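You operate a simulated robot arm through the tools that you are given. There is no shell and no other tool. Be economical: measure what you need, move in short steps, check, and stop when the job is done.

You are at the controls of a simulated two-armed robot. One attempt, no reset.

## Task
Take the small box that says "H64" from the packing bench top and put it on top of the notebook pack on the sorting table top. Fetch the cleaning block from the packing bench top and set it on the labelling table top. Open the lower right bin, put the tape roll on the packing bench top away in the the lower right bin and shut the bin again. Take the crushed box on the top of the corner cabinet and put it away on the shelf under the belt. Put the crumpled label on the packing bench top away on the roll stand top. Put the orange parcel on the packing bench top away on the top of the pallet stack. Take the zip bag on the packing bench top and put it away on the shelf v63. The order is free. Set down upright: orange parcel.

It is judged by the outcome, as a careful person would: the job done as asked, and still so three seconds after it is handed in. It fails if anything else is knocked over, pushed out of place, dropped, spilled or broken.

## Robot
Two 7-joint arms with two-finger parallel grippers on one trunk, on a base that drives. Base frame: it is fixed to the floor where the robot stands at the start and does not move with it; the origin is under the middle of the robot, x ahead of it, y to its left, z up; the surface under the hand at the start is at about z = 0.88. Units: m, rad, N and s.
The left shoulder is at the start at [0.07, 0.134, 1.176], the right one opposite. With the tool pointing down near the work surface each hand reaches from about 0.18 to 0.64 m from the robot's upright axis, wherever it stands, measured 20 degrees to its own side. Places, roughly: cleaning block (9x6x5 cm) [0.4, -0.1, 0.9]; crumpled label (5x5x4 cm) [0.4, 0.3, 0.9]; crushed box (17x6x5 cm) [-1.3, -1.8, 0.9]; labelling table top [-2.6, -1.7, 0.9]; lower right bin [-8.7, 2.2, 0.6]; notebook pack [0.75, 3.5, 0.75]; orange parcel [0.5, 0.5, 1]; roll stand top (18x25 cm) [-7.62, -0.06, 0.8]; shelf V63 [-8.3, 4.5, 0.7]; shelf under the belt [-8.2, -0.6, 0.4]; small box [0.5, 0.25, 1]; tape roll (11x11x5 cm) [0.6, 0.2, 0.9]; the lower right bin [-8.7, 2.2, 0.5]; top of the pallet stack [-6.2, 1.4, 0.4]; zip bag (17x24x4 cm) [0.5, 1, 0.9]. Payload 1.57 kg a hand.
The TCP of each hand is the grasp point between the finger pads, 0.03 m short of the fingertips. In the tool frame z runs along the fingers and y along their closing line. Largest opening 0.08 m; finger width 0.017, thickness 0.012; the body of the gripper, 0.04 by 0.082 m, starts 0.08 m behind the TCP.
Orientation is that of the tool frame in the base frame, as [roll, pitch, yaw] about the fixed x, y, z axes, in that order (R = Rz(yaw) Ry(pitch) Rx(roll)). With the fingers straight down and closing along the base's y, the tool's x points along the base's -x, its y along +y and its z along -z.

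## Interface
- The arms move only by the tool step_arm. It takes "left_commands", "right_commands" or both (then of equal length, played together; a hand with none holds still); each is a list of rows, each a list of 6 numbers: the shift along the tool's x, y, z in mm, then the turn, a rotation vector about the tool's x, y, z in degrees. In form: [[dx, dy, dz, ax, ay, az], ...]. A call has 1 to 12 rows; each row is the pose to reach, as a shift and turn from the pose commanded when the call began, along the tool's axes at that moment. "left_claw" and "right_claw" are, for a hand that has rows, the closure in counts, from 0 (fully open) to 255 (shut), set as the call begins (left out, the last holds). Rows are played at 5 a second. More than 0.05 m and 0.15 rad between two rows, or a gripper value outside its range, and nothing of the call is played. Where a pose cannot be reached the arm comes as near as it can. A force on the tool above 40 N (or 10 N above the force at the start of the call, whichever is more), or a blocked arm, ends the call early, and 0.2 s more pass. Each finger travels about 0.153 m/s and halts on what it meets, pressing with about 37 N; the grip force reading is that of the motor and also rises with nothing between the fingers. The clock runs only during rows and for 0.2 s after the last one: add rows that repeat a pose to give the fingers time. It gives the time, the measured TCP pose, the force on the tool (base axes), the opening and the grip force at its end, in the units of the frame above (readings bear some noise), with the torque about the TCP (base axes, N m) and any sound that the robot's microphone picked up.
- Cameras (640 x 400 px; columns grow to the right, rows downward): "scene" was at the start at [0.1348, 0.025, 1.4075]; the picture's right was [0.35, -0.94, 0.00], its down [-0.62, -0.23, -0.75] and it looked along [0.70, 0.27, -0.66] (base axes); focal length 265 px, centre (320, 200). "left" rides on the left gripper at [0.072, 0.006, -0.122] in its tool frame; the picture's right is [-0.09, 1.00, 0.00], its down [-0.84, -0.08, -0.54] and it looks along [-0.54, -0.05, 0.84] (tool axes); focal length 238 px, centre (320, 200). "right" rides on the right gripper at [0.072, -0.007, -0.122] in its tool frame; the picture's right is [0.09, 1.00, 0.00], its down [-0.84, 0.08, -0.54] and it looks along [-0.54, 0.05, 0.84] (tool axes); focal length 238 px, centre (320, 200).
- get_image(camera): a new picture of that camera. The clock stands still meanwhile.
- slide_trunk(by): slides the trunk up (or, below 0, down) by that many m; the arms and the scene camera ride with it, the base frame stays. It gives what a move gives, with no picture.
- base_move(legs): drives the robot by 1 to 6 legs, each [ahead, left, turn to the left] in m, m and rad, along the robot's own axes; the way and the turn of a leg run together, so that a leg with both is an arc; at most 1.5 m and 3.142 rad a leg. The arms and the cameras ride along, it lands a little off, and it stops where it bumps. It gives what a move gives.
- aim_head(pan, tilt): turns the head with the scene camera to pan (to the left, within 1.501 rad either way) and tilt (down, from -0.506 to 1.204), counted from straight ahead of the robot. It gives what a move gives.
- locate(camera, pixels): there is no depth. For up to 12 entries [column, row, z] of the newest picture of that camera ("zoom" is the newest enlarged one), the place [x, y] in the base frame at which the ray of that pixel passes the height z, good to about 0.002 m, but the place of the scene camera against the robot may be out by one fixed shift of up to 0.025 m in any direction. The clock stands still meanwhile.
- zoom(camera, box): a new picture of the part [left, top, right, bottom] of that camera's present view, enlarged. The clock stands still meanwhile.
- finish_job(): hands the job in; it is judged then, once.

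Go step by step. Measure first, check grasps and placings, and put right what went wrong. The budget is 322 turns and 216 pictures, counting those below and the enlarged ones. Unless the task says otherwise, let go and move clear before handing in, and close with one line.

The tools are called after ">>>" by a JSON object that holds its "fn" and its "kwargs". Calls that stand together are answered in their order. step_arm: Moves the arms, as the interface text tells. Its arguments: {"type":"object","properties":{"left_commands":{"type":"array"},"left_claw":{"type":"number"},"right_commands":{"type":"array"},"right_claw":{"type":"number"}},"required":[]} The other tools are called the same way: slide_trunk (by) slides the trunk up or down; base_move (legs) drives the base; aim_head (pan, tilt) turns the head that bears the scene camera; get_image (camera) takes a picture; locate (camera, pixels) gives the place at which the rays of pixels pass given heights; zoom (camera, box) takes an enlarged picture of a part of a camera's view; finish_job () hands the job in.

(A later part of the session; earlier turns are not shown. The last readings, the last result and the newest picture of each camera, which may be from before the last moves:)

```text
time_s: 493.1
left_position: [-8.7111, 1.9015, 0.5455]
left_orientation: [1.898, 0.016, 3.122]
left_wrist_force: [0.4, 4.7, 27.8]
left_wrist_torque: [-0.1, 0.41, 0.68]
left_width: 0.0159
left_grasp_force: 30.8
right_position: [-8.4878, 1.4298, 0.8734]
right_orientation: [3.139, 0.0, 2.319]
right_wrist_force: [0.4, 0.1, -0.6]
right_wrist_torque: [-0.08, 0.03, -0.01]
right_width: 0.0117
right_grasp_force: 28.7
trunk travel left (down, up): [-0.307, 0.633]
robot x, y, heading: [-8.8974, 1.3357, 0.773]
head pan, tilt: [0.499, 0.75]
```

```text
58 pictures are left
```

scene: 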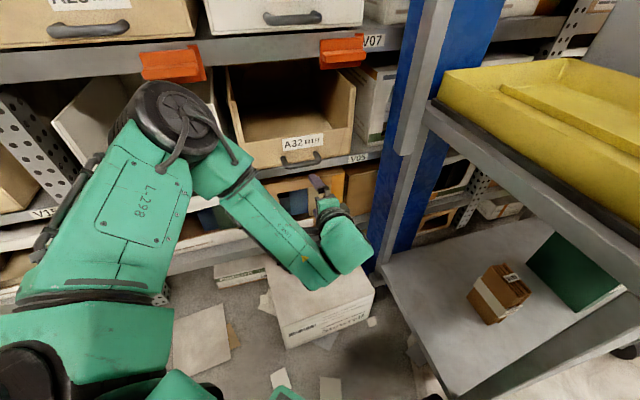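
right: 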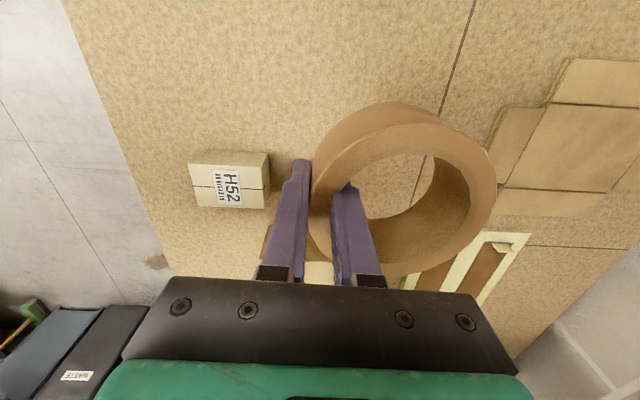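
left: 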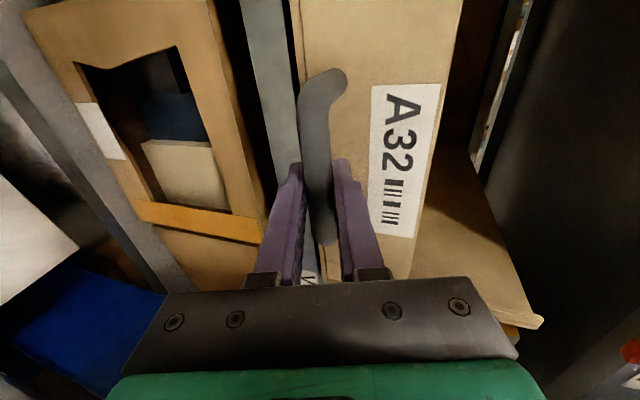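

Handle gripped (16 mm). Ease the vertical strain and pull straight out 6 cm to test.

>>> {"fn": "step_arm", "kwargs": {"left_commands": [[0, -5, 1, 0, 0, 0], [0, -8, -8, 0, 0, 0], [0, -12, -18, 0, 0, 0], [0, -15, -28, 0, 0, 0], [0, -18, -38, 0, 0, 0], [0, -21, -48, 0, 0, 0], [0, -25, -58, 0, 0, 0]]}}

>>> {"fn": "get_image", "kwargs": {"camera": "scene"}}

```text
time_s: 493.5
left_position: [-8.7127, 1.9039, 0.5449]
left_orientation: [1.885, 0.02, 3.126]
left_wrist_force: [-6.7, 5.0, 19.3]
left_wrist_torque: [0.06, 0.53, -0.47]
left_width: 0.0158
left_grasp_force: 31.0
right_position: [-8.4875, 1.4327, 0.8726]
right_orientation: [-3.139, 0.002, 2.318]
right_wrist_force: [-0.5, 0.7, -1.6]
right_wrist_torque: [-0.06, 0.04, 0.02]
right_width: 0.0118
right_grasp_force: 29.1
trunk travel left (down, up): [-0.307, 0.633]
robot x, y, heading: [-8.8992, 1.3351, 0.78]
head pan, tilt: [0.499, 0.75]
stopped in row 2 (left hand): the force on the tool passed its limit at 42 N (the readings are from after the stop); the commanded pose is now the measured one
```

```text
57 pictures are left
```

scene: 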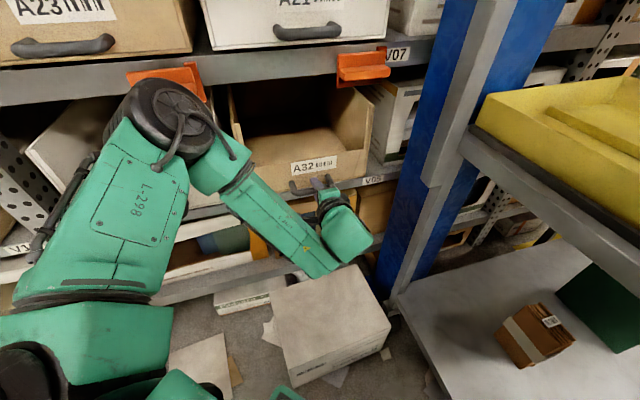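

The bar pushes the tool upward, so raise ~5 mm to relieve, then pull.

>>> {"fn": "step_arm", "kwargs": {"left_commands": [[0, 3, -1, 0, 0, 0], [0, 5, -2, 0, 0, 0], [0, 5, -2, 0, 0, 0]]}}

>>> {"fn": "step_arm", "kwargs": {"left_commands": [[0, -2, -5, 0, 0, 0], [0, -3, -10, 0, 0, 0], [0, -7, -20, 0, 0, 0], [0, -11, -30, 0, 0, 0], [0, -14, -40, 0, 0, 0], [0, -18, -50, 0, 0, 0]]}}

```text
time_s: 494.3
left_position: [-8.711, 1.9025, 0.5447]
left_orientation: [1.898, 0.016, 3.125]
left_wrist_force: [-7.0, 0.0, 2.5]
left_wrist_torque: [0.01, 0.3, 0.34]
left_width: 0.0159
left_grasp_force: 31.5
right_position: [-8.4873, 1.4321, 0.8725]
right_orientation: [-3.14, 0.003, 2.318]
right_wrist_force: [-0.7, -0.8, -1.0]
right_wrist_torque: [-0.03, 0.07, 0.0]
right_width: 0.0115
right_grasp_force: 29.3
trunk travel left (down, up): [-0.307, 0.633]
robot x, y, heading: [-8.8999, 1.3334, 0.781]
head pan, tilt: [0.499, 0.75]
```

```text
time_s: 495.7
left_position: [-8.712, 1.8519, 0.5451]
left_orientation: [1.909, 0.015, 3.113]
left_wrist_force: [21.9, -2.0, -24.7]
left_wrist_torque: [0.13, -0.35, -0.16]
left_width: 0.0156
left_grasp_force: 31.4
left hand out of reach, approached as far as the arm can: row 5, 6
right_position: [-8.4823, 1.4358, 0.8699]
right_orientation: [-3.135, 0.003, 2.314]
right_wrist_force: [0.6, 0.1, -1.5]
right_wrist_torque: [-0.03, 0.07, -0.02]
right_width: 0.0116
right_grasp_force: 29.5
trunk travel left (down, up): [-0.307, 0.633]
robot x, y, heading: [-8.8977, 1.34, 0.778]
head pan, tilt: [0.499, 0.75]
```

The bin slides (5 cm out). The arm is folded at its limit, so I'll pull the rest with the base.

>>> {"fn": "base_move", "kwargs": {"legs": [[-0.078, -0.078, 0]]}}

>>> {"fn": "get_image", "kwargs": {"camera": "scene"}}

```text
time_s: 497.0
left_position: [-8.7128, 1.7471, 0.5456]
left_orientation: [1.918, 0.017, 3.113]
left_wrist_force: [6.8, -3.0, -8.5]
left_wrist_torque: [-0.15, 0.22, 0.68]
left_width: 0.0158
left_grasp_force: 31.3
right_position: [-8.4847, 1.3303, 0.8719]
right_orientation: [-3.139, 0.002, 2.316]
right_wrist_force: [-0.6, -0.7, -0.7]
right_wrist_torque: [-0.07, 0.08, 0.01]
right_width: 0.0116
right_grasp_force: 29.2
trunk travel left (down, up): [-0.307, 0.633]
robot x, y, heading: [-8.9018, 1.2304, 0.779]
head pan, tilt: [0.499, 0.75]
stopped in leg 1: the force on the tool passed its limit at 45 N (the readings are from after the stop); the commanded pose is now the measured one
```

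```text
56 pictures are left
```

scene: 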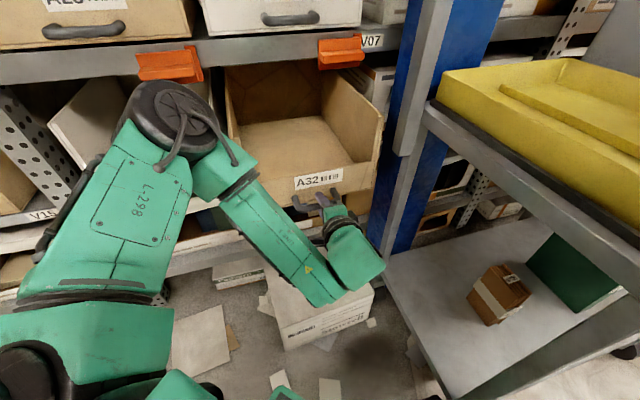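

The bin is out ~15 cm. A little more room is needed to lower the tape clear of the upper bin's handle, so I'll pull ~6 cm more.

>>> {"fn": "base_move", "kwargs": {"legs": [[-0.044, -0.044, 0]]}}

```text
time_s: 497.9
left_position: [-8.713, 1.6868, 0.5463]
left_orientation: [1.912, 0.017, 3.115]
left_wrist_force: [7.6, 1.9, -15.4]
left_wrist_torque: [0.05, -0.26, -0.55]
left_width: 0.0159
left_grasp_force: 31.4
right_position: [-8.4858, 1.2701, 0.871]
right_orientation: [-3.137, 0.001, 2.316]
right_wrist_force: [0.4, 0.3, -1.6]
right_wrist_torque: [-0.02, 0.05, -0.06]
right_width: 0.0118
right_grasp_force: 29.2
trunk travel left (down, up): [-0.307, 0.633]
robot x, y, heading: [-8.9011, 1.172, 0.774]
head pan, tilt: [0.499, 0.75]
```

Bin now ~21 cm out. Release the handle and back away straight.

>>> {"fn": "step_arm", "kwargs": {"left_commands": [[0, 0, 0, 0, 0, 0], [0, 0, 0, 0, 0, 0], [0, 0, 0, 0, 0, 0]], "left_claw": 90}}

>>> {"fn": "base_move", "kwargs": {"legs": [[-0.12, -0.12, 0], [0, 0, 0.79]]}}

>>> {"fn": "aim_head", "kwargs": {"pan": -0.2, "tilt": 0.75}}

>>> {"fn": "get_image", "kwargs": {"camera": "scene"}}

```text
time_s: 498.8
left_position: [-8.7138, 1.6855, 0.5473]
left_orientation: [1.911, 0.021, 3.114]
left_wrist_force: [-1.1, -1.7, -0.5]
left_wrist_torque: [0.06, 0.02, 0.06]
left_width: 0.0517
left_grasp_force: 0.1
right_position: [-8.4859, 1.2685, 0.8722]
right_orientation: [-3.14, 0.002, 2.316]
right_wrist_force: [0.1, 0.7, -1.9]
right_wrist_torque: [-0.02, 0.04, 0.02]
right_width: 0.0115
right_grasp_force: 29.3
trunk travel left (down, up): [-0.307, 0.633]
robot x, y, heading: [-8.8997, 1.1733, 0.777]
head pan, tilt: [0.499, 0.75]
```

```text
time_s: 502.3
left_position: [-9.1281, 1.4981, 0.5464]
left_orientation: [1.91, 0.019, -2.392]
left_wrist_force: [0.5, -0.6, 0.4]
left_wrist_torque: [-0.02, 0.02, 0.01]
left_width: 0.0519
left_grasp_force: 0.1
right_position: [-8.6754, 1.3614, 0.8715]
right_orientation: [-3.14, 0.001, 3.095]
right_wrist_force: [0.1, -0.1, -1.5]
right_wrist_torque: [-0.05, 0.02, 0.0]
right_width: 0.0116
right_grasp_force: 29.0
trunk travel left (down, up): [-0.307, 0.633]
robot x, y, heading: [-8.9037, 1.0016, 1.551]
head pan, tilt: [0.499, 0.75]
```

```text
time_s: 503.3
left_position: [-9.1296, 1.4979, 0.5473]
left_orientation: [1.911, 0.019, -2.392]
left_wrist_force: [1.2, 0.3, 0.1]
left_wrist_torque: [0.02, 0.01, 0.02]
left_width: 0.0516
left_grasp_force: 0.1
right_position: [-8.6749, 1.361, 0.8719]
right_orientation: [-3.14, 0.001, 3.093]
right_wrist_force: [0.3, 0.2, -1.6]
right_wrist_torque: [-0.07, 0.01, 0.03]
right_width: 0.0118
right_grasp_force: 29.4
trunk travel left (down, up): [-0.307, 0.633]
robot x, y, heading: [-8.9011, 1.0016, 1.557]
head pan, tilt: [-0.201, 0.75]
```

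```text
55 pictures are left
```

scene: 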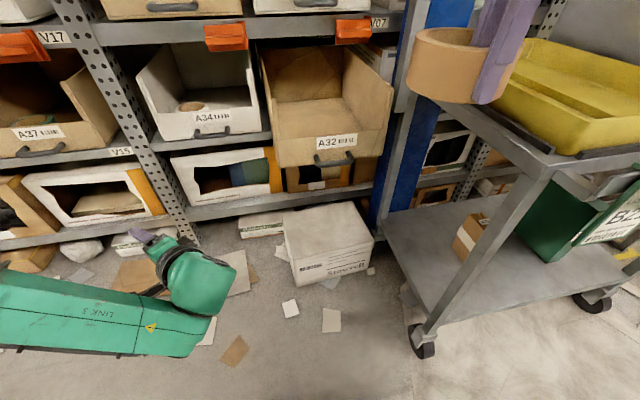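

Bin A32 stands open. I'll move forward and bring the tape over it in stages.

>>> {"fn": "base_move", "kwargs": {"legs": [[0.25, 0.035, 0.015]]}}

>>> {"fn": "step_arm", "kwargs": {"right_commands": [[0, 0, 40, 0, 0, 0], [0, 0, 80, 0, 0, 0], [0, 0, 120, 0, 0, 0], [0, 0, 165, 0, 0, 0]]}}

>>> {"fn": "get_image", "kwargs": {"camera": "right"}}

>>> {"fn": "get_image", "kwargs": {"camera": "scene"}}

```text
time_s: 505.2
left_position: [-9.169, 1.746, 0.5465]
left_orientation: [1.913, 0.019, -2.379]
left_wrist_force: [0.4, 0.7, -0.6]
left_wrist_torque: [-0.01, -0.01, -0.01]
left_width: 0.0517
left_grasp_force: 0.0
right_position: [-8.7134, 1.6143, 0.873]
right_orientation: [-3.139, 0.001, 3.109]
right_wrist_force: [1.2, -0.1, -1.7]
right_wrist_torque: [-0.12, -0.04, 0.01]
right_width: 0.0116
right_grasp_force: 28.4
trunk travel left (down, up): [-0.307, 0.633]
robot x, y, heading: [-8.9285, 1.254, 1.571]
head pan, tilt: [-0.201, 0.75]
```

```text
time_s: 506.2
left_position: [-9.1722, 1.7465, 0.5438]
left_orientation: [1.917, 0.022, -2.376]
left_wrist_force: [0.1, 0.0, 0.6]
left_wrist_torque: [0.0, 0.02, 0.02]
left_width: 0.0518
left_grasp_force: 0.0
right_position: [-8.7173, 1.6152, 0.7096]
right_orientation: [-3.139, 0.007, 3.107]
right_wrist_force: [0.8, 0.7, -0.9]
right_wrist_torque: [-0.08, 0.02, 0.02]
right_width: 0.0119
right_grasp_force: 29.2
trunk travel left (down, up): [-0.307, 0.633]
robot x, y, heading: [-8.937, 1.2521, 1.569]
head pan, tilt: [-0.201, 0.75]
```

```text
54 pictures are left
```

right: 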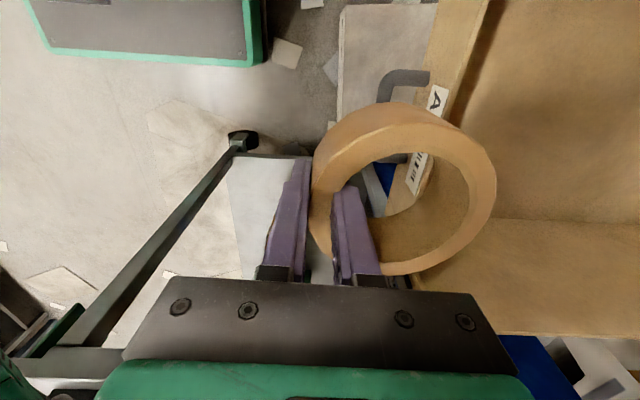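

```text
53 pictures are left
```

scene: 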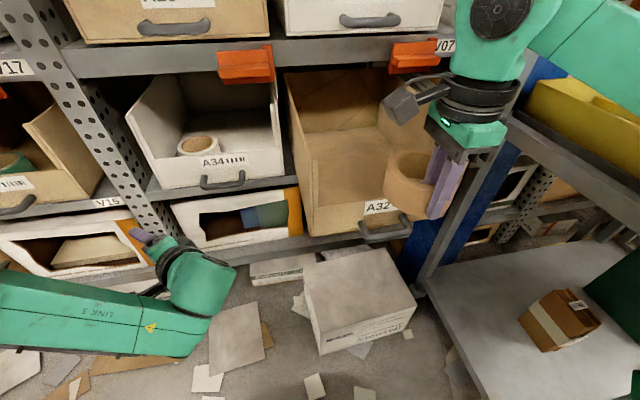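

>>> {"fn": "locate", "kwargs": {"camera": "right", "pixels": [[470, 60, 0.6], [437, 60, 0.6], [395, 215, 0.6], [405, 90, 0.54], [600, 335, 0.65], [490, 5, 0.6]]}}

```text
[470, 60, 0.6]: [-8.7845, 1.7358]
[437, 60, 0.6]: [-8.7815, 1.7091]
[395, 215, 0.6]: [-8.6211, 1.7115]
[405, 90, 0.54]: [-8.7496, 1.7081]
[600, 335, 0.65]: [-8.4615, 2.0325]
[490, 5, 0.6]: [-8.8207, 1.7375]
```

Front wall inner edge y≈1.737. Extend over the bin interior at this height, then lower inside.

>>> {"fn": "step_arm", "kwargs": {"right_commands": [[0, 45, 0, 0, 0, 0], [0, 90, 0, 0, 0, 0], [0, 135, 0, 0, 0, 0], [0, 180, 0, 0, 0, 0]]}}

>>> {"fn": "get_image", "kwargs": {"camera": "right"}}

```text
time_s: 507.2
left_position: [-9.1698, 1.7465, 0.5468]
left_orientation: [1.912, 0.02, -2.377]
left_wrist_force: [-0.5, -0.5, 0.4]
left_wrist_torque: [-0.01, -0.02, -0.01]
left_width: 0.0517
left_grasp_force: 0.1
right_position: [-8.7057, 1.7963, 0.7098]
right_orientation: [-3.138, 0.003, 3.112]
right_wrist_force: [0.9, 1.4, -1.5]
right_wrist_torque: [-0.07, 0.04, 0.03]
right_width: 0.0118
right_grasp_force: 28.9
trunk travel left (down, up): [-0.307, 0.633]
robot x, y, heading: [-8.9373, 1.2523, 1.566]
head pan, tilt: [-0.201, 0.75]
```

```text
52 pictures are left
```

right: 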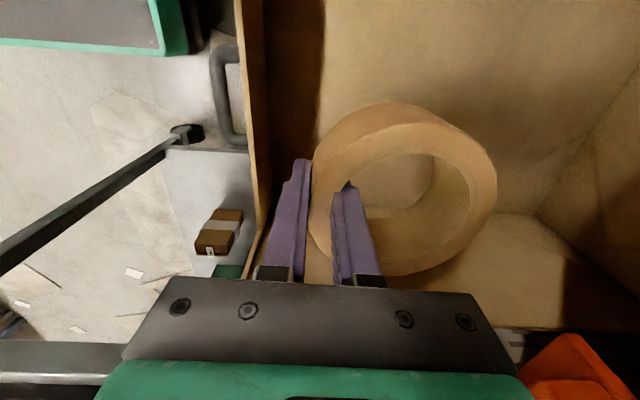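

Clear inside the bin. Lower until contact.

>>> {"fn": "step_arm", "kwargs": {"right_commands": [[0, 2, 40, 0, 0, 0], [0, 2, 80, 0, 0, 0], [0, 2, 115, 0, 0, 0], [0, 2, 140, 0, 0, 0], [0, 2, 155, 0, 0, 0], [0, 2, 165, 0, 0, 0], [0, 2, 175, 0, 0, 0], [0, 2, 185, 0, 0, 0], [0, 2, 195, 0, 0, 0]]}}

>>> {"fn": "get_image", "kwargs": {"camera": "right"}}

```text
time_s: 508.5
left_position: [-9.1697, 1.7444, 0.5476]
left_orientation: [1.912, 0.023, -2.379]
left_wrist_force: [-0.2, 1.0, -0.2]
left_wrist_torque: [-0.05, -0.01, -0.03]
left_width: 0.0517
left_grasp_force: 0.1
right_position: [-8.706, 1.7966, 0.5587]
right_orientation: [3.124, -0.006, 3.105]
right_wrist_force: [3.1, 3.7, 21.3]
right_wrist_torque: [-0.26, -0.28, 0.18]
right_width: 0.0115
right_grasp_force: 28.6
trunk travel left (down, up): [-0.307, 0.633]
robot x, y, heading: [-8.9333, 1.2569, 1.569]
head pan, tilt: [-0.201, 0.75]
stopped in row 6 (right hand): the force on the tool passed its limit at 49 N (the readings are from after the stop); the commanded pose is now the measured one
```

```text
51 pictures are left
```

right: 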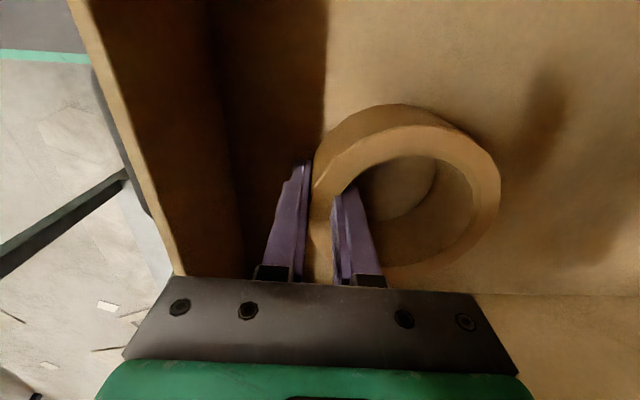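

The tape sits on the bin floor. Release, and rise straight up.

>>> {"fn": "step_arm", "kwargs": {"right_commands": [[0, 0, -2, 0, 0, 0], [0, 0, -2, 0, 0, 0], [0, 0, -2, 0, 0, 0]], "right_claw": 150}}

>>> {"fn": "step_arm", "kwargs": {"right_commands": [[0, 0, -30, 0, 0, 0], [0, 0, -70, 0, 0, 0], [0, 0, -110, 0, 0, 0], [0, 0, -150, 0, 0, 0], [0, -45, -150, 0, 0, 0], [0, -90, -150, 0, 0, 0], [0, -135, -150, 0, 0, 0], [0, -170, -150, 0, 0, 0]]}}

>>> {"fn": "get_image", "kwargs": {"camera": "scene"}}

```text
time_s: 509.3
left_position: [-9.1687, 1.7434, 0.5488]
left_orientation: [1.908, 0.023, -2.379]
left_wrist_force: [1.0, -0.4, 0.2]
left_wrist_torque: [0.01, 0.03, 0.01]
left_width: 0.0519
left_grasp_force: 0.0
right_position: [-8.7049, 1.7936, 0.5587]
right_orientation: [3.129, -0.003, 3.105]
right_wrist_force: [4.0, 0.5, 23.7]
right_wrist_torque: [-0.6, -0.17, 0.05]
right_width: 0.0331
right_grasp_force: 0.1
trunk travel left (down, up): [-0.307, 0.633]
robot x, y, heading: [-8.935, 1.2516, 1.569]
head pan, tilt: [-0.201, 0.75]
```

```text
time_s: 511.1
left_position: [-9.1843, 1.7484, 0.5395]
left_orientation: [1.931, 0.032, -2.372]
left_wrist_force: [-0.2, 0.5, -0.5]
left_wrist_torque: [0.0, -0.02, -0.01]
left_width: 0.0519
left_grasp_force: 0.0
right_position: [-8.73, 1.6315, 0.708]
right_orientation: [3.137, 0.024, 3.116]
right_wrist_force: [0.2, 0.5, 0.0]
right_wrist_torque: [-0.02, 0.03, 0.01]
right_width: 0.0332
right_grasp_force: 0.0
trunk travel left (down, up): [-0.307, 0.633]
robot x, y, heading: [-8.9348, 1.255, 1.575]
head pan, tilt: [-0.201, 0.75]
```

```text
50 pictures are left
```

scene: 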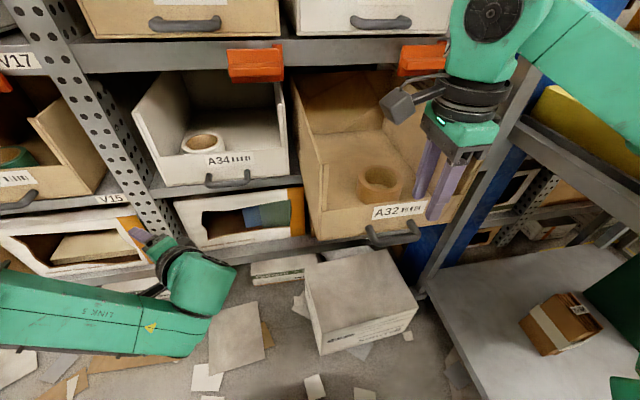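

The tape is in bin A32. My readings suggest a slight body tilt—possibly the right elbow touching the cart. I'll look right.

>>> {"fn": "aim_head", "kwargs": {"pan": -1.1, "tilt": 0.6}}

>>> {"fn": "get_image", "kwargs": {"camera": "scene"}}

```text
time_s: 512.3
left_position: [-9.1843, 1.7456, 0.5382]
left_orientation: [1.932, 0.036, -2.37]
left_wrist_force: [1.0, 0.0, -1.0]
left_wrist_torque: [0.03, 0.06, 0.04]
left_width: 0.0517
left_grasp_force: 0.0
right_position: [-8.7294, 1.6307, 0.7099]
right_orientation: [3.136, 0.023, 3.121]
right_wrist_force: [-0.5, -0.1, -0.1]
right_wrist_torque: [-0.02, 0.0, 0.02]
right_width: 0.0326
right_grasp_force: 0.0
trunk travel left (down, up): [-0.307, 0.633]
robot x, y, heading: [-8.9363, 1.2546, 1.576]
head pan, tilt: [-1.1, 0.6]
```

```text
49 pictures are left
```

scene: 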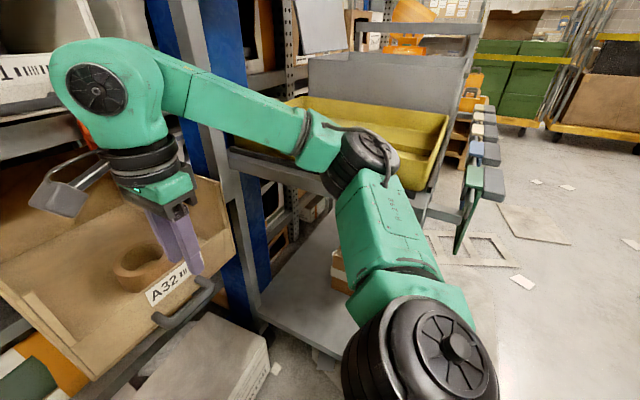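

The right elbow is against the cart's tray edge. I'll undo that retraction a bit (hand forward), then shift the base left away from the cart.

>>> {"fn": "step_arm", "kwargs": {"right_commands": [[0, 40, 0, 0, 0, 0], [0, 80, 0, 0, 0, 0]]}}

>>> {"fn": "base_move", "kwargs": {"legs": [[-0.02, 0.14, 0]]}}

>>> {"fn": "get_image", "kwargs": {"camera": "scene"}}

```text
time_s: 512.9
left_position: [-9.1665, 1.747, 0.5459]
left_orientation: [1.914, 0.02, -2.379]
left_wrist_force: [0.6, 0.0, 0.2]
left_wrist_torque: [0.0, 0.01, 0.01]
left_width: 0.0518
left_grasp_force: 0.0
right_position: [-8.7068, 1.7018, 0.701]
right_orientation: [3.138, -0.001, 3.101]
right_wrist_force: [0.7, 1.2, -0.3]
right_wrist_torque: [-0.04, 0.08, -0.01]
right_width: 0.0333
right_grasp_force: 0.1
trunk travel left (down, up): [-0.307, 0.633]
robot x, y, heading: [-8.9355, 1.2494, 1.563]
head pan, tilt: [-1.1, 0.6]
```

```text
time_s: 514.2
left_position: [-9.3092, 1.7253, 0.5471]
left_orientation: [1.912, 0.02, -2.379]
left_wrist_force: [-0.7, -0.3, 0.1]
left_wrist_torque: [0.02, 0.01, -0.03]
left_width: 0.0518
left_grasp_force: 0.0
right_position: [-8.8467, 1.6839, 0.7043]
right_orientation: [3.132, -0.003, 3.107]
right_wrist_force: [0.4, -0.8, 0.3]
right_wrist_torque: [0.0, -0.01, 0.03]
right_width: 0.0327
right_grasp_force: 0.0
trunk travel left (down, up): [-0.307, 0.633]
robot x, y, heading: [-9.0738, 1.2331, 1.569]
head pan, tilt: [-1.1, 0.6]
```

```text
48 pictures are left
```

scene: 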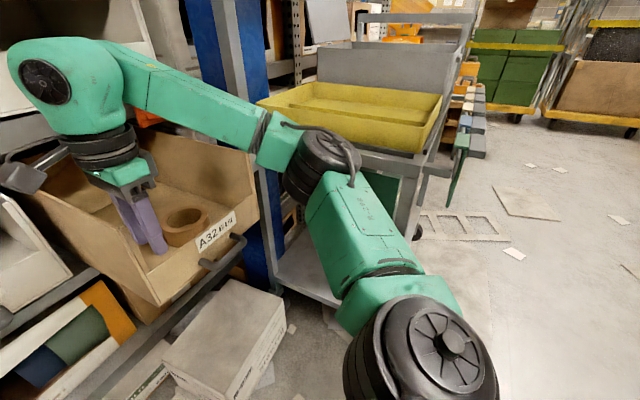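

All fine, nothing displaced. To shut the bin I'll push with the left hand (already pointing forward) from the earlier angled stance; first raise and retract the right hand, close the left fingers.

>>> {"fn": "step_arm", "kwargs": {"right_commands": [[0, 0, -40, 0, 0, 0], [0, 0, -85, 0, 0, 0], [0, 0, -130, 0, 0, 0], [0, -20, -170, 0, 0, 0], [0, -60, -185, 0, 0, 0], [0, -95, -190, 0, 0, 0]], "left_commands": [[0, 0, 0, 0, 0, 0], [0, 0, 0, 0, 0, 0], [0, 0, 0, 0, 0, 0], [0, 0, 0, 0, 0, 0], [0, 0, 0, 0, 0, 0], [0, 0, 0, 0, 0, 0]], "left_claw": 255}}

>>> {"fn": "base_move", "kwargs": {"legs": [[-0.25, 0, 0], [0, 0, -0.792], [0.15, -0.1, 0]]}}

>>> {"fn": "aim_head", "kwargs": {"pan": 0.5, "tilt": 0.75}}

>>> {"fn": "get_image", "kwargs": {"camera": "scene"}}

```text
time_s: 515.6
left_position: [-9.3078, 1.7259, 0.5462]
left_orientation: [1.911, 0.02, -2.378]
left_wrist_force: [0.4, -0.7, 1.0]
left_wrist_torque: [-0.02, -0.03, -0.01]
left_width: 0.0
left_grasp_force: 21.4
right_position: [-8.858, 1.5952, 0.8783]
right_orientation: [3.13, -0.006, 3.106]
right_wrist_force: [-0.4, 0.9, -0.5]
right_wrist_torque: [0.0, 0.0, 0.03]
right_width: 0.0331
right_grasp_force: 0.0
right hand out of reach, approached as far as the arm can: row 4, 5, 6
trunk travel left (down, up): [-0.307, 0.633]
robot x, y, heading: [-9.0714, 1.2357, 1.568]
head pan, tilt: [-1.1, 0.6]
```

```text
time_s: 520.7
left_position: [-8.6972, 1.5233, 0.5461]
left_orientation: [1.911, 0.019, 3.089]
left_wrist_force: [-0.3, 0.2, 0.3]
left_wrist_torque: [0.01, 0.01, 0.01]
left_width: 0.0003
left_grasp_force: 21.1
right_position: [-8.4843, 1.1044, 0.8799]
right_orientation: [3.131, -0.006, 2.29]
right_wrist_force: [0.0, 0.3, -0.6]
right_wrist_torque: [-0.02, 0.02, -0.02]
right_width: 0.033
right_grasp_force: 0.0
trunk travel left (down, up): [-0.307, 0.633]
robot x, y, heading: [-8.8966, 1.0104, 0.75]
head pan, tilt: [-1.1, 0.6]
```

```text
time_s: 522.4
left_position: [-8.6981, 1.5218, 0.5461]
left_orientation: [1.911, 0.02, 3.086]
left_wrist_force: [-0.1, 0.0, 0.5]
left_wrist_torque: [0.0, -0.04, -0.03]
left_width: 0.0002
left_grasp_force: 21.2
right_position: [-8.4835, 1.1047, 0.8781]
right_orientation: [3.132, -0.003, 2.291]
right_wrist_force: [-0.2, -0.7, 0.3]
right_wrist_torque: [0.02, 0.01, -0.03]
right_width: 0.0327
right_grasp_force: 0.1
trunk travel left (down, up): [-0.307, 0.633]
robot x, y, heading: [-8.8944, 1.0104, 0.753]
head pan, tilt: [0.499, 0.75]
```

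```text
47 pictures are left
```

scene: 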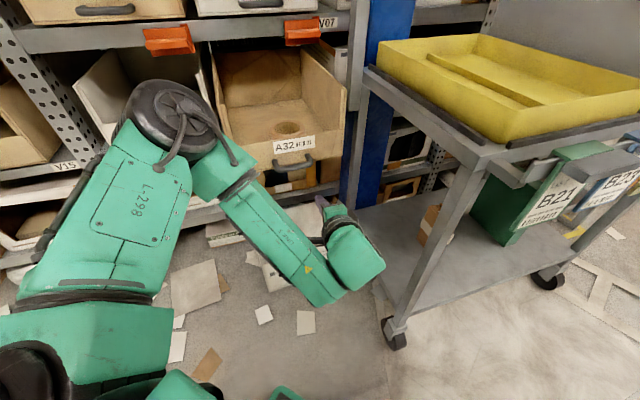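

Raise the fingertips onto the wall above the handle, then push the bin in with the base.

>>> {"fn": "step_arm", "kwargs": {"left_commands": [[0, 19, -7, 0, 0, 0], [0, 36, -13, 0, 0, 0]]}}

>>> {"fn": "base_move", "kwargs": {"legs": [[0.123, 0.131, 0], [0.109, 0.117, 0]]}}

>>> {"fn": "get_image", "kwargs": {"camera": "scene"}}

```text
time_s: 523.0
left_position: [-8.6987, 1.5211, 0.5869]
left_orientation: [1.911, 0.018, 3.086]
left_wrist_force: [-0.3, 0.5, -0.6]
left_wrist_torque: [-0.02, 0.02, -0.03]
left_width: 0.0001
left_grasp_force: 21.4
right_position: [-8.4838, 1.1047, 0.8801]
right_orientation: [3.132, -0.005, 2.291]
right_wrist_force: [0.1, 0.3, -0.7]
right_wrist_torque: [-0.01, 0.0, -0.02]
right_width: 0.0333
right_grasp_force: 0.1
trunk travel left (down, up): [-0.307, 0.633]
robot x, y, heading: [-8.8963, 1.0152, 0.746]
head pan, tilt: [0.499, 0.75]
```

```text
time_s: 525.5
left_position: [-8.7016, 1.8613, 0.5866]
left_orientation: [1.912, 0.02, 3.089]
left_wrist_force: [-0.1, 0.4, -0.4]
left_wrist_torque: [0.02, 0.01, -0.03]
left_width: 0.0001
left_grasp_force: 21.2
right_position: [-8.4852, 1.4455, 0.8783]
right_orientation: [3.13, -0.005, 2.291]
right_wrist_force: [0.9, 1.6, 0.3]
right_wrist_torque: [-0.03, 0.02, 0.02]
right_width: 0.0331
right_grasp_force: 0.1
trunk travel left (down, up): [-0.307, 0.633]
robot x, y, heading: [-8.8953, 1.3494, 0.756]
head pan, tilt: [0.499, 0.75]
```

```text
46 pictures are left
```

scene: 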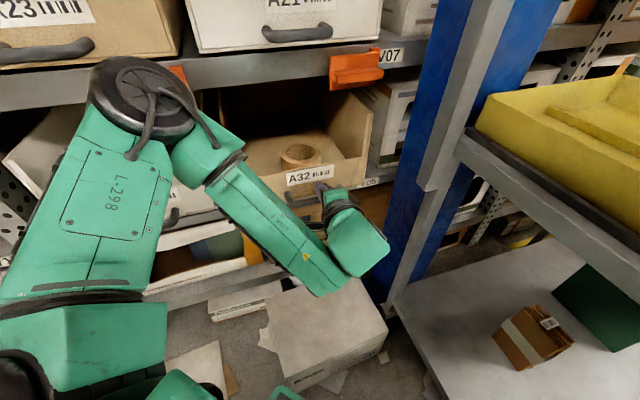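

About 5–6 cm left; continue until the stop is felt.

>>> {"fn": "base_move", "kwargs": {"legs": [[0.045, 0.047, 0]]}}

>>> {"fn": "get_image", "kwargs": {"camera": "scene"}}

```text
time_s: 526.3
left_position: [-8.7019, 1.8836, 0.586]
left_orientation: [1.912, 0.02, 3.089]
left_wrist_force: [-0.3, -0.3, -0.5]
left_wrist_torque: [-0.05, -0.03, 0.0]
left_width: 0.0002
left_grasp_force: 21.0
right_position: [-8.485, 1.467, 0.8798]
right_orientation: [3.13, -0.007, 2.289]
right_wrist_force: [-0.4, 0.3, -0.2]
right_wrist_torque: [-0.03, 0.01, 0.01]
right_width: 0.0328
right_grasp_force: 0.0
trunk travel left (down, up): [-0.307, 0.633]
robot x, y, heading: [-8.8994, 1.377, 0.752]
head pan, tilt: [0.499, 0.75]
stopped in leg 1: the robot was blocked; the commanded pose is now the measured one
```

```text
45 pictures are left
```

scene: 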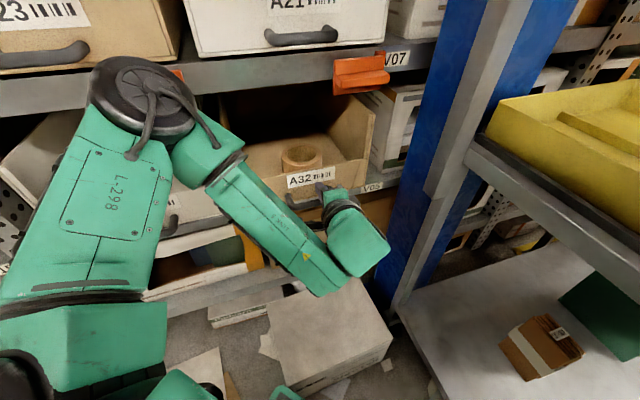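

The base is blocked (near the floor box), so I'll finish the push with the arm.

>>> {"fn": "step_arm", "kwargs": {"left_commands": [[0, 3, 9, 0, 0, 0], [0, 7, 19, 0, 0, 0], [0, 10, 28, 0, 0, 0], [0, 13, 38, 0, 0, 0], [0, 17, 47, 0, 0, 0], [0, 20, 57, 0, 0, 0]]}}

>>> {"fn": "get_image", "kwargs": {"camera": "scene"}}

```text
time_s: 527.3
left_position: [-8.6989, 1.9117, 0.5862]
left_orientation: [1.917, 0.019, 3.077]
left_wrist_force: [-8.0, -18.8, 9.9]
left_wrist_torque: [0.29, 0.03, 0.38]
left_width: 0.0002
left_grasp_force: 21.2
right_position: [-8.4866, 1.4629, 0.8812]
right_orientation: [3.127, -0.007, 2.291]
right_wrist_force: [-1.0, -0.8, 0.4]
right_wrist_torque: [-0.02, 0.02, -0.03]
right_width: 0.0328
right_grasp_force: 0.1
trunk travel left (down, up): [-0.307, 0.633]
robot x, y, heading: [-8.8964, 1.3745, 0.754]
head pan, tilt: [0.499, 0.75]
stopped in row 4 (left hand): the force on the tool passed its limit at 50 N (the readings are from after the stop); the commanded pose is now the measured one
```

```text
44 pictures are left
```

scene: 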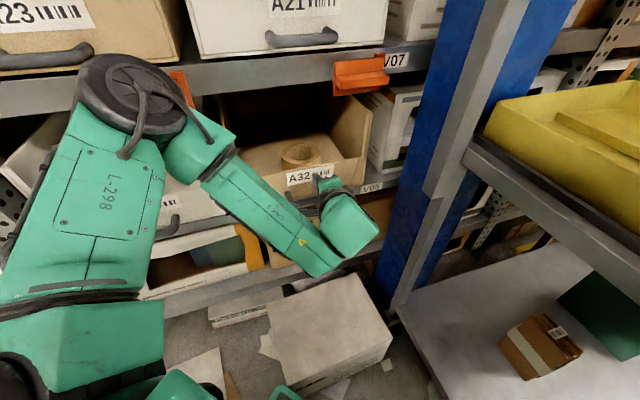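

The bin hit its stop at the original closed position. I'll back off and verify.

>>> {"fn": "base_move", "kwargs": {"legs": [[-0.21, -0.22, 0]]}}

>>> {"fn": "get_image", "kwargs": {"camera": "scene"}}

```text
time_s: 529.4
left_position: [-8.7028, 1.61, 0.581]
left_orientation: [1.921, 0.015, 3.08]
left_wrist_force: [-0.9, -0.7, 0.1]
left_wrist_torque: [-0.02, 0.0, 0.0]
left_width: 0.0001
left_grasp_force: 22.0
right_position: [-8.4892, 1.159, 0.8791]
right_orientation: [3.129, -0.008, 2.292]
right_wrist_force: [-1.0, -0.1, 0.3]
right_wrist_torque: [-0.02, -0.01, 0.01]
right_width: 0.0332
right_grasp_force: 0.0
trunk travel left (down, up): [-0.307, 0.633]
robot x, y, heading: [-8.901, 1.0704, 0.759]
head pan, tilt: [0.499, 0.75]
```

```text
43 pictures are left
```

scene: 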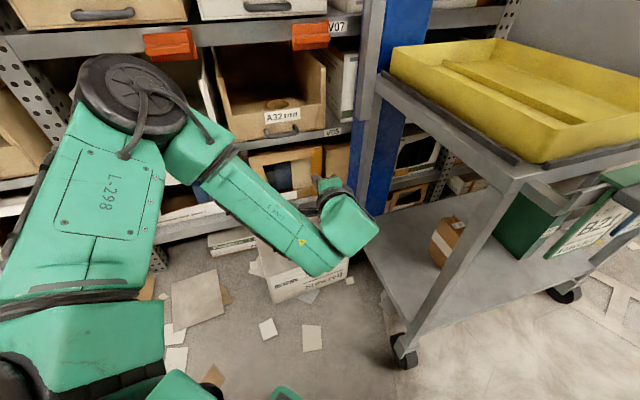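

Bin A32 is shut with the tape inside. Now I'll back into the corridor, restore the left hand to its vertical pose and return for the zip bag.

>>> {"fn": "base_move", "kwargs": {"legs": [[-0.34, -0.36, 0], [0, 0, -0.76]]}}

>>> {"fn": "step_arm", "kwargs": {"left_commands": [[0, 0, 0, 8, 0, 0], [0, 0, 0, 16, 0, 0], [0, 0, 0, 24, 0, 0], [0, 0, 0, 32, 0, 0], [0, 0, 0, 40, 0, 0], [0, 0, 0, 48, 0, 0], [0, 0, 0, 56, 0, 0], [0, 0, 0, 64, 0, 0], [0, 0, 0, 70, 0, 0]], "left_claw": 0}}

>>> {"fn": "step_arm", "kwargs": {"left_commands": [[0, 0, 0, 0, 0, -8], [0, 0, 0, 0, 0, -16], [0, 0, 0, 0, 0, -24], [0, 0, 0, 0, 0, -32], [0, 0, 0, 0, 0, -40], [0, 0, 0, 0, 0, -44]]}}

>>> {"fn": "slide_trunk", "kwargs": {"by": 0.4}}

```text
time_s: 534.3
left_position: [-8.3919, 0.8311, 0.5831]
left_orientation: [1.923, 0.015, 2.334]
left_wrist_force: [0.2, -0.8, 0.0]
left_wrist_torque: [-0.02, 0.01, 0.02]
left_width: 0.0
left_grasp_force: 21.3
right_position: [-8.5406, 0.3562, 0.8791]
right_orientation: [3.128, -0.007, 1.544]
right_wrist_force: [0.4, -0.7, -0.8]
right_wrist_torque: [-0.03, 0.01, 0.03]
right_width: 0.033
right_grasp_force: 0.2
trunk travel left (down, up): [-0.307, 0.633]
robot x, y, heading: [-8.9022, 0.5674, 0.008]
head pan, tilt: [0.499, 0.75]
```

```text
time_s: 536.3
left_position: [-8.3918, 0.8306, 0.5805]
left_orientation: [-3.138, 0.016, 2.332]
left_wrist_force: [0.0, -0.3, 0.6]
left_wrist_torque: [0.02, -0.02, -0.01]
left_width: 0.0802
left_grasp_force: 0.1
right_position: [-8.5412, 0.3566, 0.8793]
right_orientation: [3.132, -0.006, 1.544]
right_wrist_force: [0.0, 0.4, -0.3]
right_wrist_torque: [-0.02, -0.02, -0.02]
right_width: 0.0329
right_grasp_force: 0.1
trunk travel left (down, up): [-0.307, 0.633]
robot x, y, heading: [-8.9034, 0.5691, 0.006]
head pan, tilt: [0.499, 0.75]
```

```text
time_s: 537.7
left_position: [-8.3907, 0.8312, 0.5813]
left_orientation: [-3.127, 0.008, 3.103]
left_wrist_force: [-0.6, 0.0, -0.6]
left_wrist_torque: [-0.03, 0.03, -0.01]
left_width: 0.0801
left_grasp_force: 0.0
right_position: [-8.5405, 0.3555, 0.8793]
right_orientation: [3.13, -0.006, 1.543]
right_wrist_force: [-0.2, 0.0, -0.1]
right_wrist_torque: [-0.01, -0.03, 0.02]
right_width: 0.0331
right_grasp_force: 0.1
trunk travel left (down, up): [-0.307, 0.633]
robot x, y, heading: [-8.9058, 0.5679, 0.01]
head pan, tilt: [0.499, 0.75]
```

```text
time_s: 541.5
left_position: [-8.3904, 0.8311, 0.9822]
left_orientation: [-3.128, 0.009, 3.1]
left_wrist_force: [0.5, -0.1, 0.6]
left_wrist_torque: [0.01, -0.03, -0.03]
left_width: 0.0799
left_grasp_force: 0.1
right_position: [-8.5405, 0.3566, 1.2791]
right_orientation: [3.128, -0.008, 1.543]
right_wrist_force: [-0.6, 0.7, -0.5]
right_wrist_torque: [0.01, 0.03, 0.0]
right_width: 0.0329
right_grasp_force: 0.0
trunk travel left (down, up): [-0.707, 0.233]
robot x, y, heading: [-8.9046, 0.5689, 0.008]
head pan, tilt: [0.499, 0.75]
```

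>>> {"fn": "step_arm", "kwargs": {"left_commands": [[40, 0, 0, 0, 0, 0], [80, 0, 0, 0, 0, 0], [120, 0, 0, 0, 0, 0], [150, 0, 0, 0, 0, 0]]}}

>>> {"fn": "base_move", "kwargs": {"legs": [[1.4, 0, -0.008], [1.35, 0, 0], [0, 0, -1.57], [1.45, 0, 0], [0.08, 0, 0], [0, 0, 1.57]]}}

```text
time_s: 542.5
left_position: [-8.5424, 0.8379, 0.9802]
left_orientation: [-3.128, 0.011, 3.101]
left_wrist_force: [-0.2, 1.1, 0.0]
left_wrist_torque: [0.0, -0.01, 0.01]
left_width: 0.08
left_grasp_force: 0.0
right_position: [-8.543, 0.3565, 1.2799]
right_orientation: [3.131, -0.006, 1.542]
right_wrist_force: [-0.5, 0.9, 0.5]
right_wrist_torque: [-0.01, -0.02, 0.0]
right_width: 0.033
right_grasp_force: 0.1
trunk travel left (down, up): [-0.707, 0.233]
robot x, y, heading: [-8.906, 0.5701, 0.008]
head pan, tilt: [0.499, 0.75]
```

```text
time_s: 571.0
left_position: [-5.8619, -0.7736, 0.979]
left_orientation: [-3.129, 0.01, 3.014]
left_wrist_force: [0.5, 0.0, -1.1]
left_wrist_torque: [0.01, 0.0, 0.02]
left_width: 0.0802
left_grasp_force: 0.1
right_position: [-5.9045, -1.2556, 1.2796]
right_orientation: [3.129, -0.007, 1.455]
right_wrist_force: [-0.4, 0.5, -0.5]
right_wrist_torque: [0.02, -0.03, 0.01]
right_width: 0.0329
right_grasp_force: 0.1
trunk travel left (down, up): [-0.707, 0.233]
robot x, y, heading: [-6.252, -1.0109, -0.083]
head pan, tilt: [0.499, 0.75]
```

>>> {"fn": "base_move", "kwargs": {"legs": [[0, 0.02, 0.083], [1.35, 0.0, 0], [1.35, 0, 0]]}}

>>> {"fn": "base_move", "kwargs": {"legs": [[1.0, 0.6, 0], [1.0, 0.6, 0], [0.95, 0.55, 0]]}}

>>> {"fn": "aim_head", "kwargs": {"pan": 0.1, "tilt": 0.7}}

>>> {"fn": "get_image", "kwargs": {"camera": "scene"}}

```text
time_s: 584.6
left_position: [-3.185, -0.7711, 0.9801]
left_orientation: [-3.129, 0.01, 3.068]
left_wrist_force: [-0.3, -0.2, 0.7]
left_wrist_torque: [0.02, 0.04, -0.01]
left_width: 0.08
left_grasp_force: 0.1
right_position: [-3.201, -1.253, 1.2796]
right_orientation: [3.131, -0.007, 1.513]
right_wrist_force: [0.6, 0.2, 0.8]
right_wrist_torque: [0.0, 0.02, 0.01]
right_width: 0.033
right_grasp_force: 0.1
trunk travel left (down, up): [-0.707, 0.233]
robot x, y, heading: [-3.5594, -1.0256, -0.023]
head pan, tilt: [0.499, 0.75]
```

```text
time_s: 601.3
left_position: [-0.2519, 1.0142, 0.9809]
left_orientation: [-3.13, 0.011, 3.095]
left_wrist_force: [0.6, 0.3, 0.3]
left_wrist_torque: [-0.01, 0.0, -0.02]
left_width: 0.0798
left_grasp_force: 0.1
right_position: [-0.2557, 0.5311, 1.2788]
right_orientation: [3.131, -0.006, 1.535]
right_wrist_force: [-0.5, 0.0, 1.0]
right_wrist_torque: [0.03, -0.03, -0.03]
right_width: 0.033
right_grasp_force: 0.1
trunk travel left (down, up): [-0.707, 0.233]
robot x, y, heading: [-0.6178, 0.7467, 0.003]
head pan, tilt: [0.499, 0.75]
```

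```text
time_s: 602.2
left_position: [-0.2507, 1.0138, 0.9802]
left_orientation: [-3.129, 0.008, 3.095]
left_wrist_force: [-0.8, -0.7, -0.9]
left_wrist_torque: [0.01, 0.02, -0.01]
left_width: 0.08
left_grasp_force: 0.0
right_position: [-0.2539, 0.5328, 1.2796]
right_orientation: [3.13, -0.006, 1.536]
right_wrist_force: [-0.3, -0.3, 0.3]
right_wrist_torque: [0.0, 0.02, -0.05]
right_width: 0.0331
right_grasp_force: 0.0
trunk travel left (down, up): [-0.707, 0.233]
robot x, y, heading: [-0.6197, 0.7457, 0.001]
head pan, tilt: [0.099, 0.7]
```

```text
42 pictures are left
```

scene: 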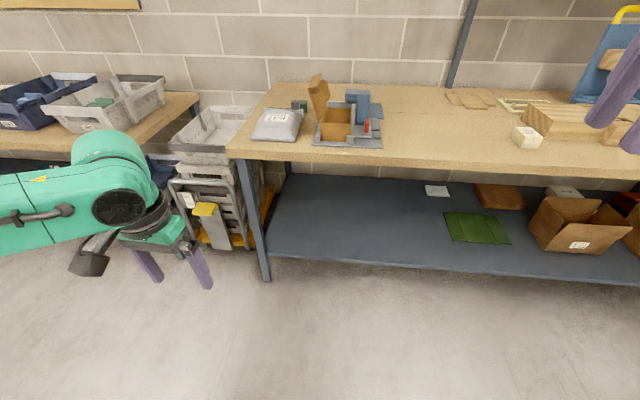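

>>> {"fn": "zoom", "kwargs": {"camera": "scene", "box": [220, 60, 400, 190]}}

>>> {"fn": "locate", "kwargs": {"camera": "scene", "pixels": [[251, 138, 0.89], [294, 140, 0.89], [303, 112, 0.89], [265, 110, 0.89], [225, 155, 0.88], [260, 160, 0.88], [313, 145, 0.88]]}}

```text
3.08 times, centred on (310, 125) of scene
```

zoom: 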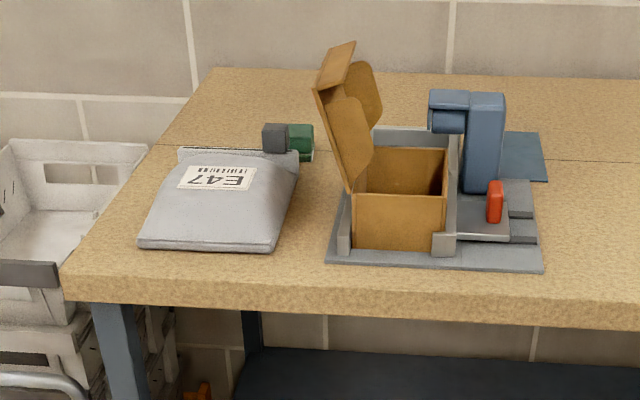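

```text
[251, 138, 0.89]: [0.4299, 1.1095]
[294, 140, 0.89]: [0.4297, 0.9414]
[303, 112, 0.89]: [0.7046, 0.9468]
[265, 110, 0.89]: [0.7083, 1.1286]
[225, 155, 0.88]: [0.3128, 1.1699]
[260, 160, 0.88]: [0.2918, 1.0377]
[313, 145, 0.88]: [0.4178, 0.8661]
```

The bag's far end shows an upright zip strip, perhaps a good grip. I'll move closer and look from above with the left hand camera.

>>> {"fn": "base_move", "kwargs": {"legs": [[0.62, 0.08, 0]]}}

>>> {"fn": "slide_trunk", "kwargs": {"by": 0.15}}

>>> {"fn": "get_image", "kwargs": {"camera": "left"}}

```text
time_s: 605.7
left_position: [0.3632, 1.1055, 0.9791]
left_orientation: [-3.13, 0.011, 3.115]
left_wrist_force: [0.1, -0.1, 0.2]
left_wrist_torque: [0.0, -0.01, -0.01]
left_width: 0.0797
left_grasp_force: 0.1
right_position: [0.3683, 0.6244, 1.2823]
right_orientation: [3.127, -0.009, 1.557]
right_wrist_force: [0.7, -0.2, 1.3]
right_wrist_torque: [0.01, 0.01, 0.01]
right_width: 0.0329
right_grasp_force: 0.0
trunk travel left (down, up): [-0.707, 0.233]
robot x, y, heading: [0.0018, 0.8346, 0.024]
head pan, tilt: [0.099, 0.7]
```

```text
time_s: 607.4
left_position: [0.3634, 1.1075, 1.1297]
left_orientation: [-3.127, 0.009, 3.117]
left_wrist_force: [-0.4, 0.2, 1.2]
left_wrist_torque: [0.04, 0.01, 0.0]
left_width: 0.0798
left_grasp_force: 0.1
right_position: [0.3696, 0.625, 1.4291]
right_orientation: [3.129, -0.005, 1.557]
right_wrist_force: [0.5, -0.7, -0.4]
right_wrist_torque: [0.03, 0.03, 0.0]
right_width: 0.033
right_grasp_force: 0.0
trunk travel left (down, up): [-0.857, 0.083]
robot x, y, heading: [0.0074, 0.8362, 0.017]
head pan, tilt: [0.099, 0.7]
```

```text
40 pictures are left
```

left: 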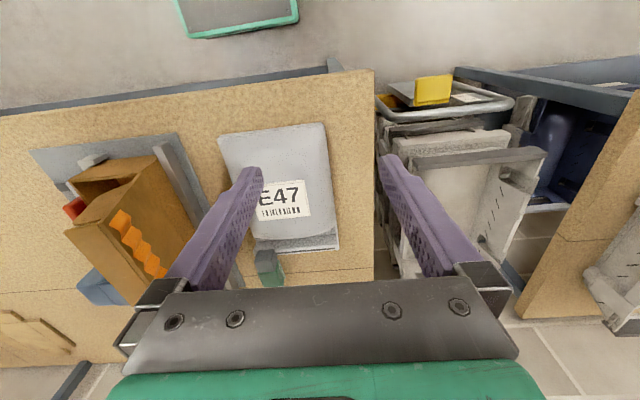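

>>> {"fn": "zoom", "kwargs": {"camera": "left", "box": [200, 110, 360, 300]}}

>>> {"fn": "locate", "kwargs": {"camera": "left", "pixels": [[218, 137, 0.89], [324, 123, 0.89], [338, 249, 0.89], [257, 250, 0.89], [265, 262, 0.9], [374, 70, 0.88], [374, 280, 0.88]]}}

```text
2.11 times, centred on (280, 205) of left
```

zoom: 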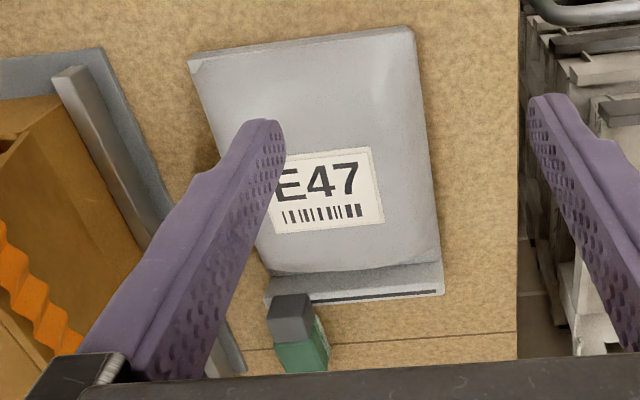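

```text
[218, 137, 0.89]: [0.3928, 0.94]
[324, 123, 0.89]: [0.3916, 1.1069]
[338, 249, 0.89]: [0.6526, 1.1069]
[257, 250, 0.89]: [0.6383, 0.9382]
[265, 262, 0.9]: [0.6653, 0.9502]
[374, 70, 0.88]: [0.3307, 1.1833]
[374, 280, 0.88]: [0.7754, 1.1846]
```

The bag lies flat (x 0.393–0.65, y 0.94–1.107), 6 cm from the bench's front edge. Plan: draw it toward me with the left fingers behind its far edge so it overhangs ~5 cm, then pinch that edge with the right hand held horizontally. First, left hand over the far edge.

>>> {"fn": "base_move", "kwargs": {"legs": [[0.083, 0, -0.017]]}}

>>> {"fn": "slide_trunk", "kwargs": {"by": -0.09}}

>>> {"fn": "step_arm", "kwargs": {"left_commands": [[-45, -12, 0, 0, 0, 0], [-90, -25, 0, 0, 0, 0], [-135, -40, 0, 0, 0, 0], [-180, -55, 0, 0, 0, 0], [-225, -60, 0, 0, 0, 0]]}}

>>> {"fn": "get_image", "kwargs": {"camera": "left"}}

```text
time_s: 608.5
left_position: [0.4441, 1.1018, 1.1335]
left_orientation: [-3.13, 0.016, 3.097]
left_wrist_force: [-1.7, 0.1, -0.6]
left_wrist_torque: [-0.01, -0.05, -0.02]
left_width: 0.0801
left_grasp_force: 0.1
right_position: [0.4384, 0.6214, 1.4328]
right_orientation: [3.121, -0.008, 1.541]
right_wrist_force: [-0.3, -0.2, 0.3]
right_wrist_torque: [-0.01, -0.06, 0.01]
right_width: 0.0329
right_grasp_force: 0.0
trunk travel left (down, up): [-0.857, 0.083]
robot x, y, heading: [0.087, 0.8337, 0.003]
head pan, tilt: [0.099, 0.7]
```

```text
time_s: 609.8
left_position: [0.4493, 1.1026, 1.0399]
left_orientation: [-3.13, 0.011, 3.098]
left_wrist_force: [-0.8, 0.0, -0.3]
left_wrist_torque: [0.03, -0.01, 0.01]
left_width: 0.0798
left_grasp_force: 0.1
right_position: [0.447, 0.6211, 1.3405]
right_orientation: [3.127, -0.006, 1.542]
right_wrist_force: [-0.6, -0.3, 0.5]
right_wrist_torque: [-0.02, -0.04, 0.02]
right_width: 0.033
right_grasp_force: 0.1
trunk travel left (down, up): [-0.767, 0.173]
robot x, y, heading: [0.0806, 0.8347, 0.001]
head pan, tilt: [0.099, 0.7]
```

```text
time_s: 611.0
left_position: [0.6425, 1.0433, 1.043]
left_orientation: [-3.128, 0.009, 3.097]
left_wrist_force: [-0.1, 0.2, -0.5]
left_wrist_torque: [0.01, 0.0, -0.02]
left_width: 0.0799
left_grasp_force: 0.0
left hand out of reach, approached as far as the arm can: row 5
right_position: [0.447, 0.6232, 1.34]
right_orientation: [3.13, -0.005, 1.541]
right_wrist_force: [0.1, -0.3, -0.7]
right_wrist_torque: [-0.02, -0.02, 0.01]
right_width: 0.033
right_grasp_force: 0.0
trunk travel left (down, up): [-0.767, 0.173]
robot x, y, heading: [0.0838, 0.8315, 0.002]
head pan, tilt: [0.099, 0.7]
```

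```text
38 pictures are left
```

left: 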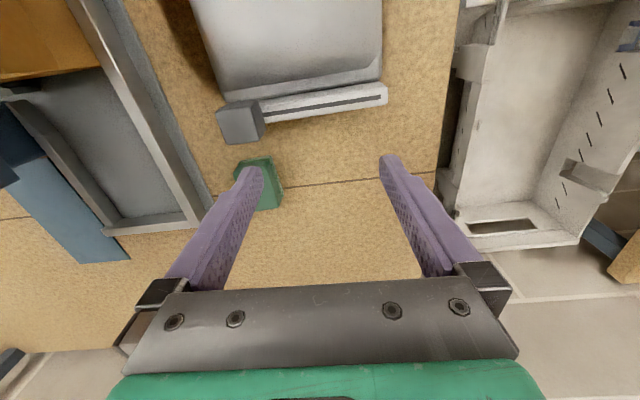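

>>> {"fn": "locate", "kwargs": {"camera": "left", "pixels": [[330, 108, 0.885], [385, 100, 0.885], [268, 118, 0.885], [240, 138, 0.885], [240, 105, 0.91], [265, 210, 0.9], [240, 165, 0.9], [385, 160, 0.885]]}}

>>> {"fn": "zoom", "kwargs": {"camera": "left", "box": [190, 40, 400, 220]}}

```text
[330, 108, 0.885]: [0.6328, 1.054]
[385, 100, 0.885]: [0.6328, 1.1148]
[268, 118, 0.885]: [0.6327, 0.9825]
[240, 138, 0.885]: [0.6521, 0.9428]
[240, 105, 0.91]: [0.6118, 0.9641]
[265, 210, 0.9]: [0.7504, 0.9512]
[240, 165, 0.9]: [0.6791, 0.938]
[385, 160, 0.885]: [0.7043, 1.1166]
```

```text
2.22 times, centred on (295, 130) of left
```

zoom: 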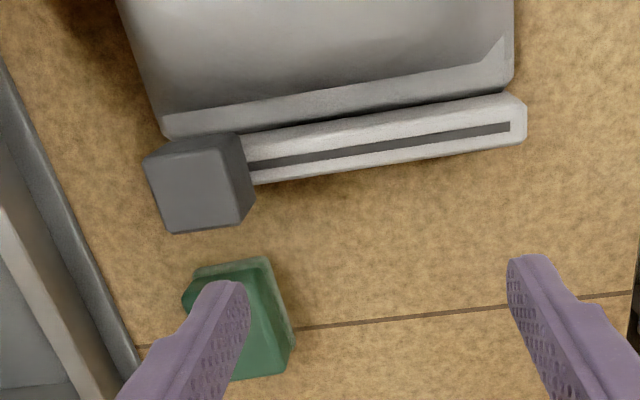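

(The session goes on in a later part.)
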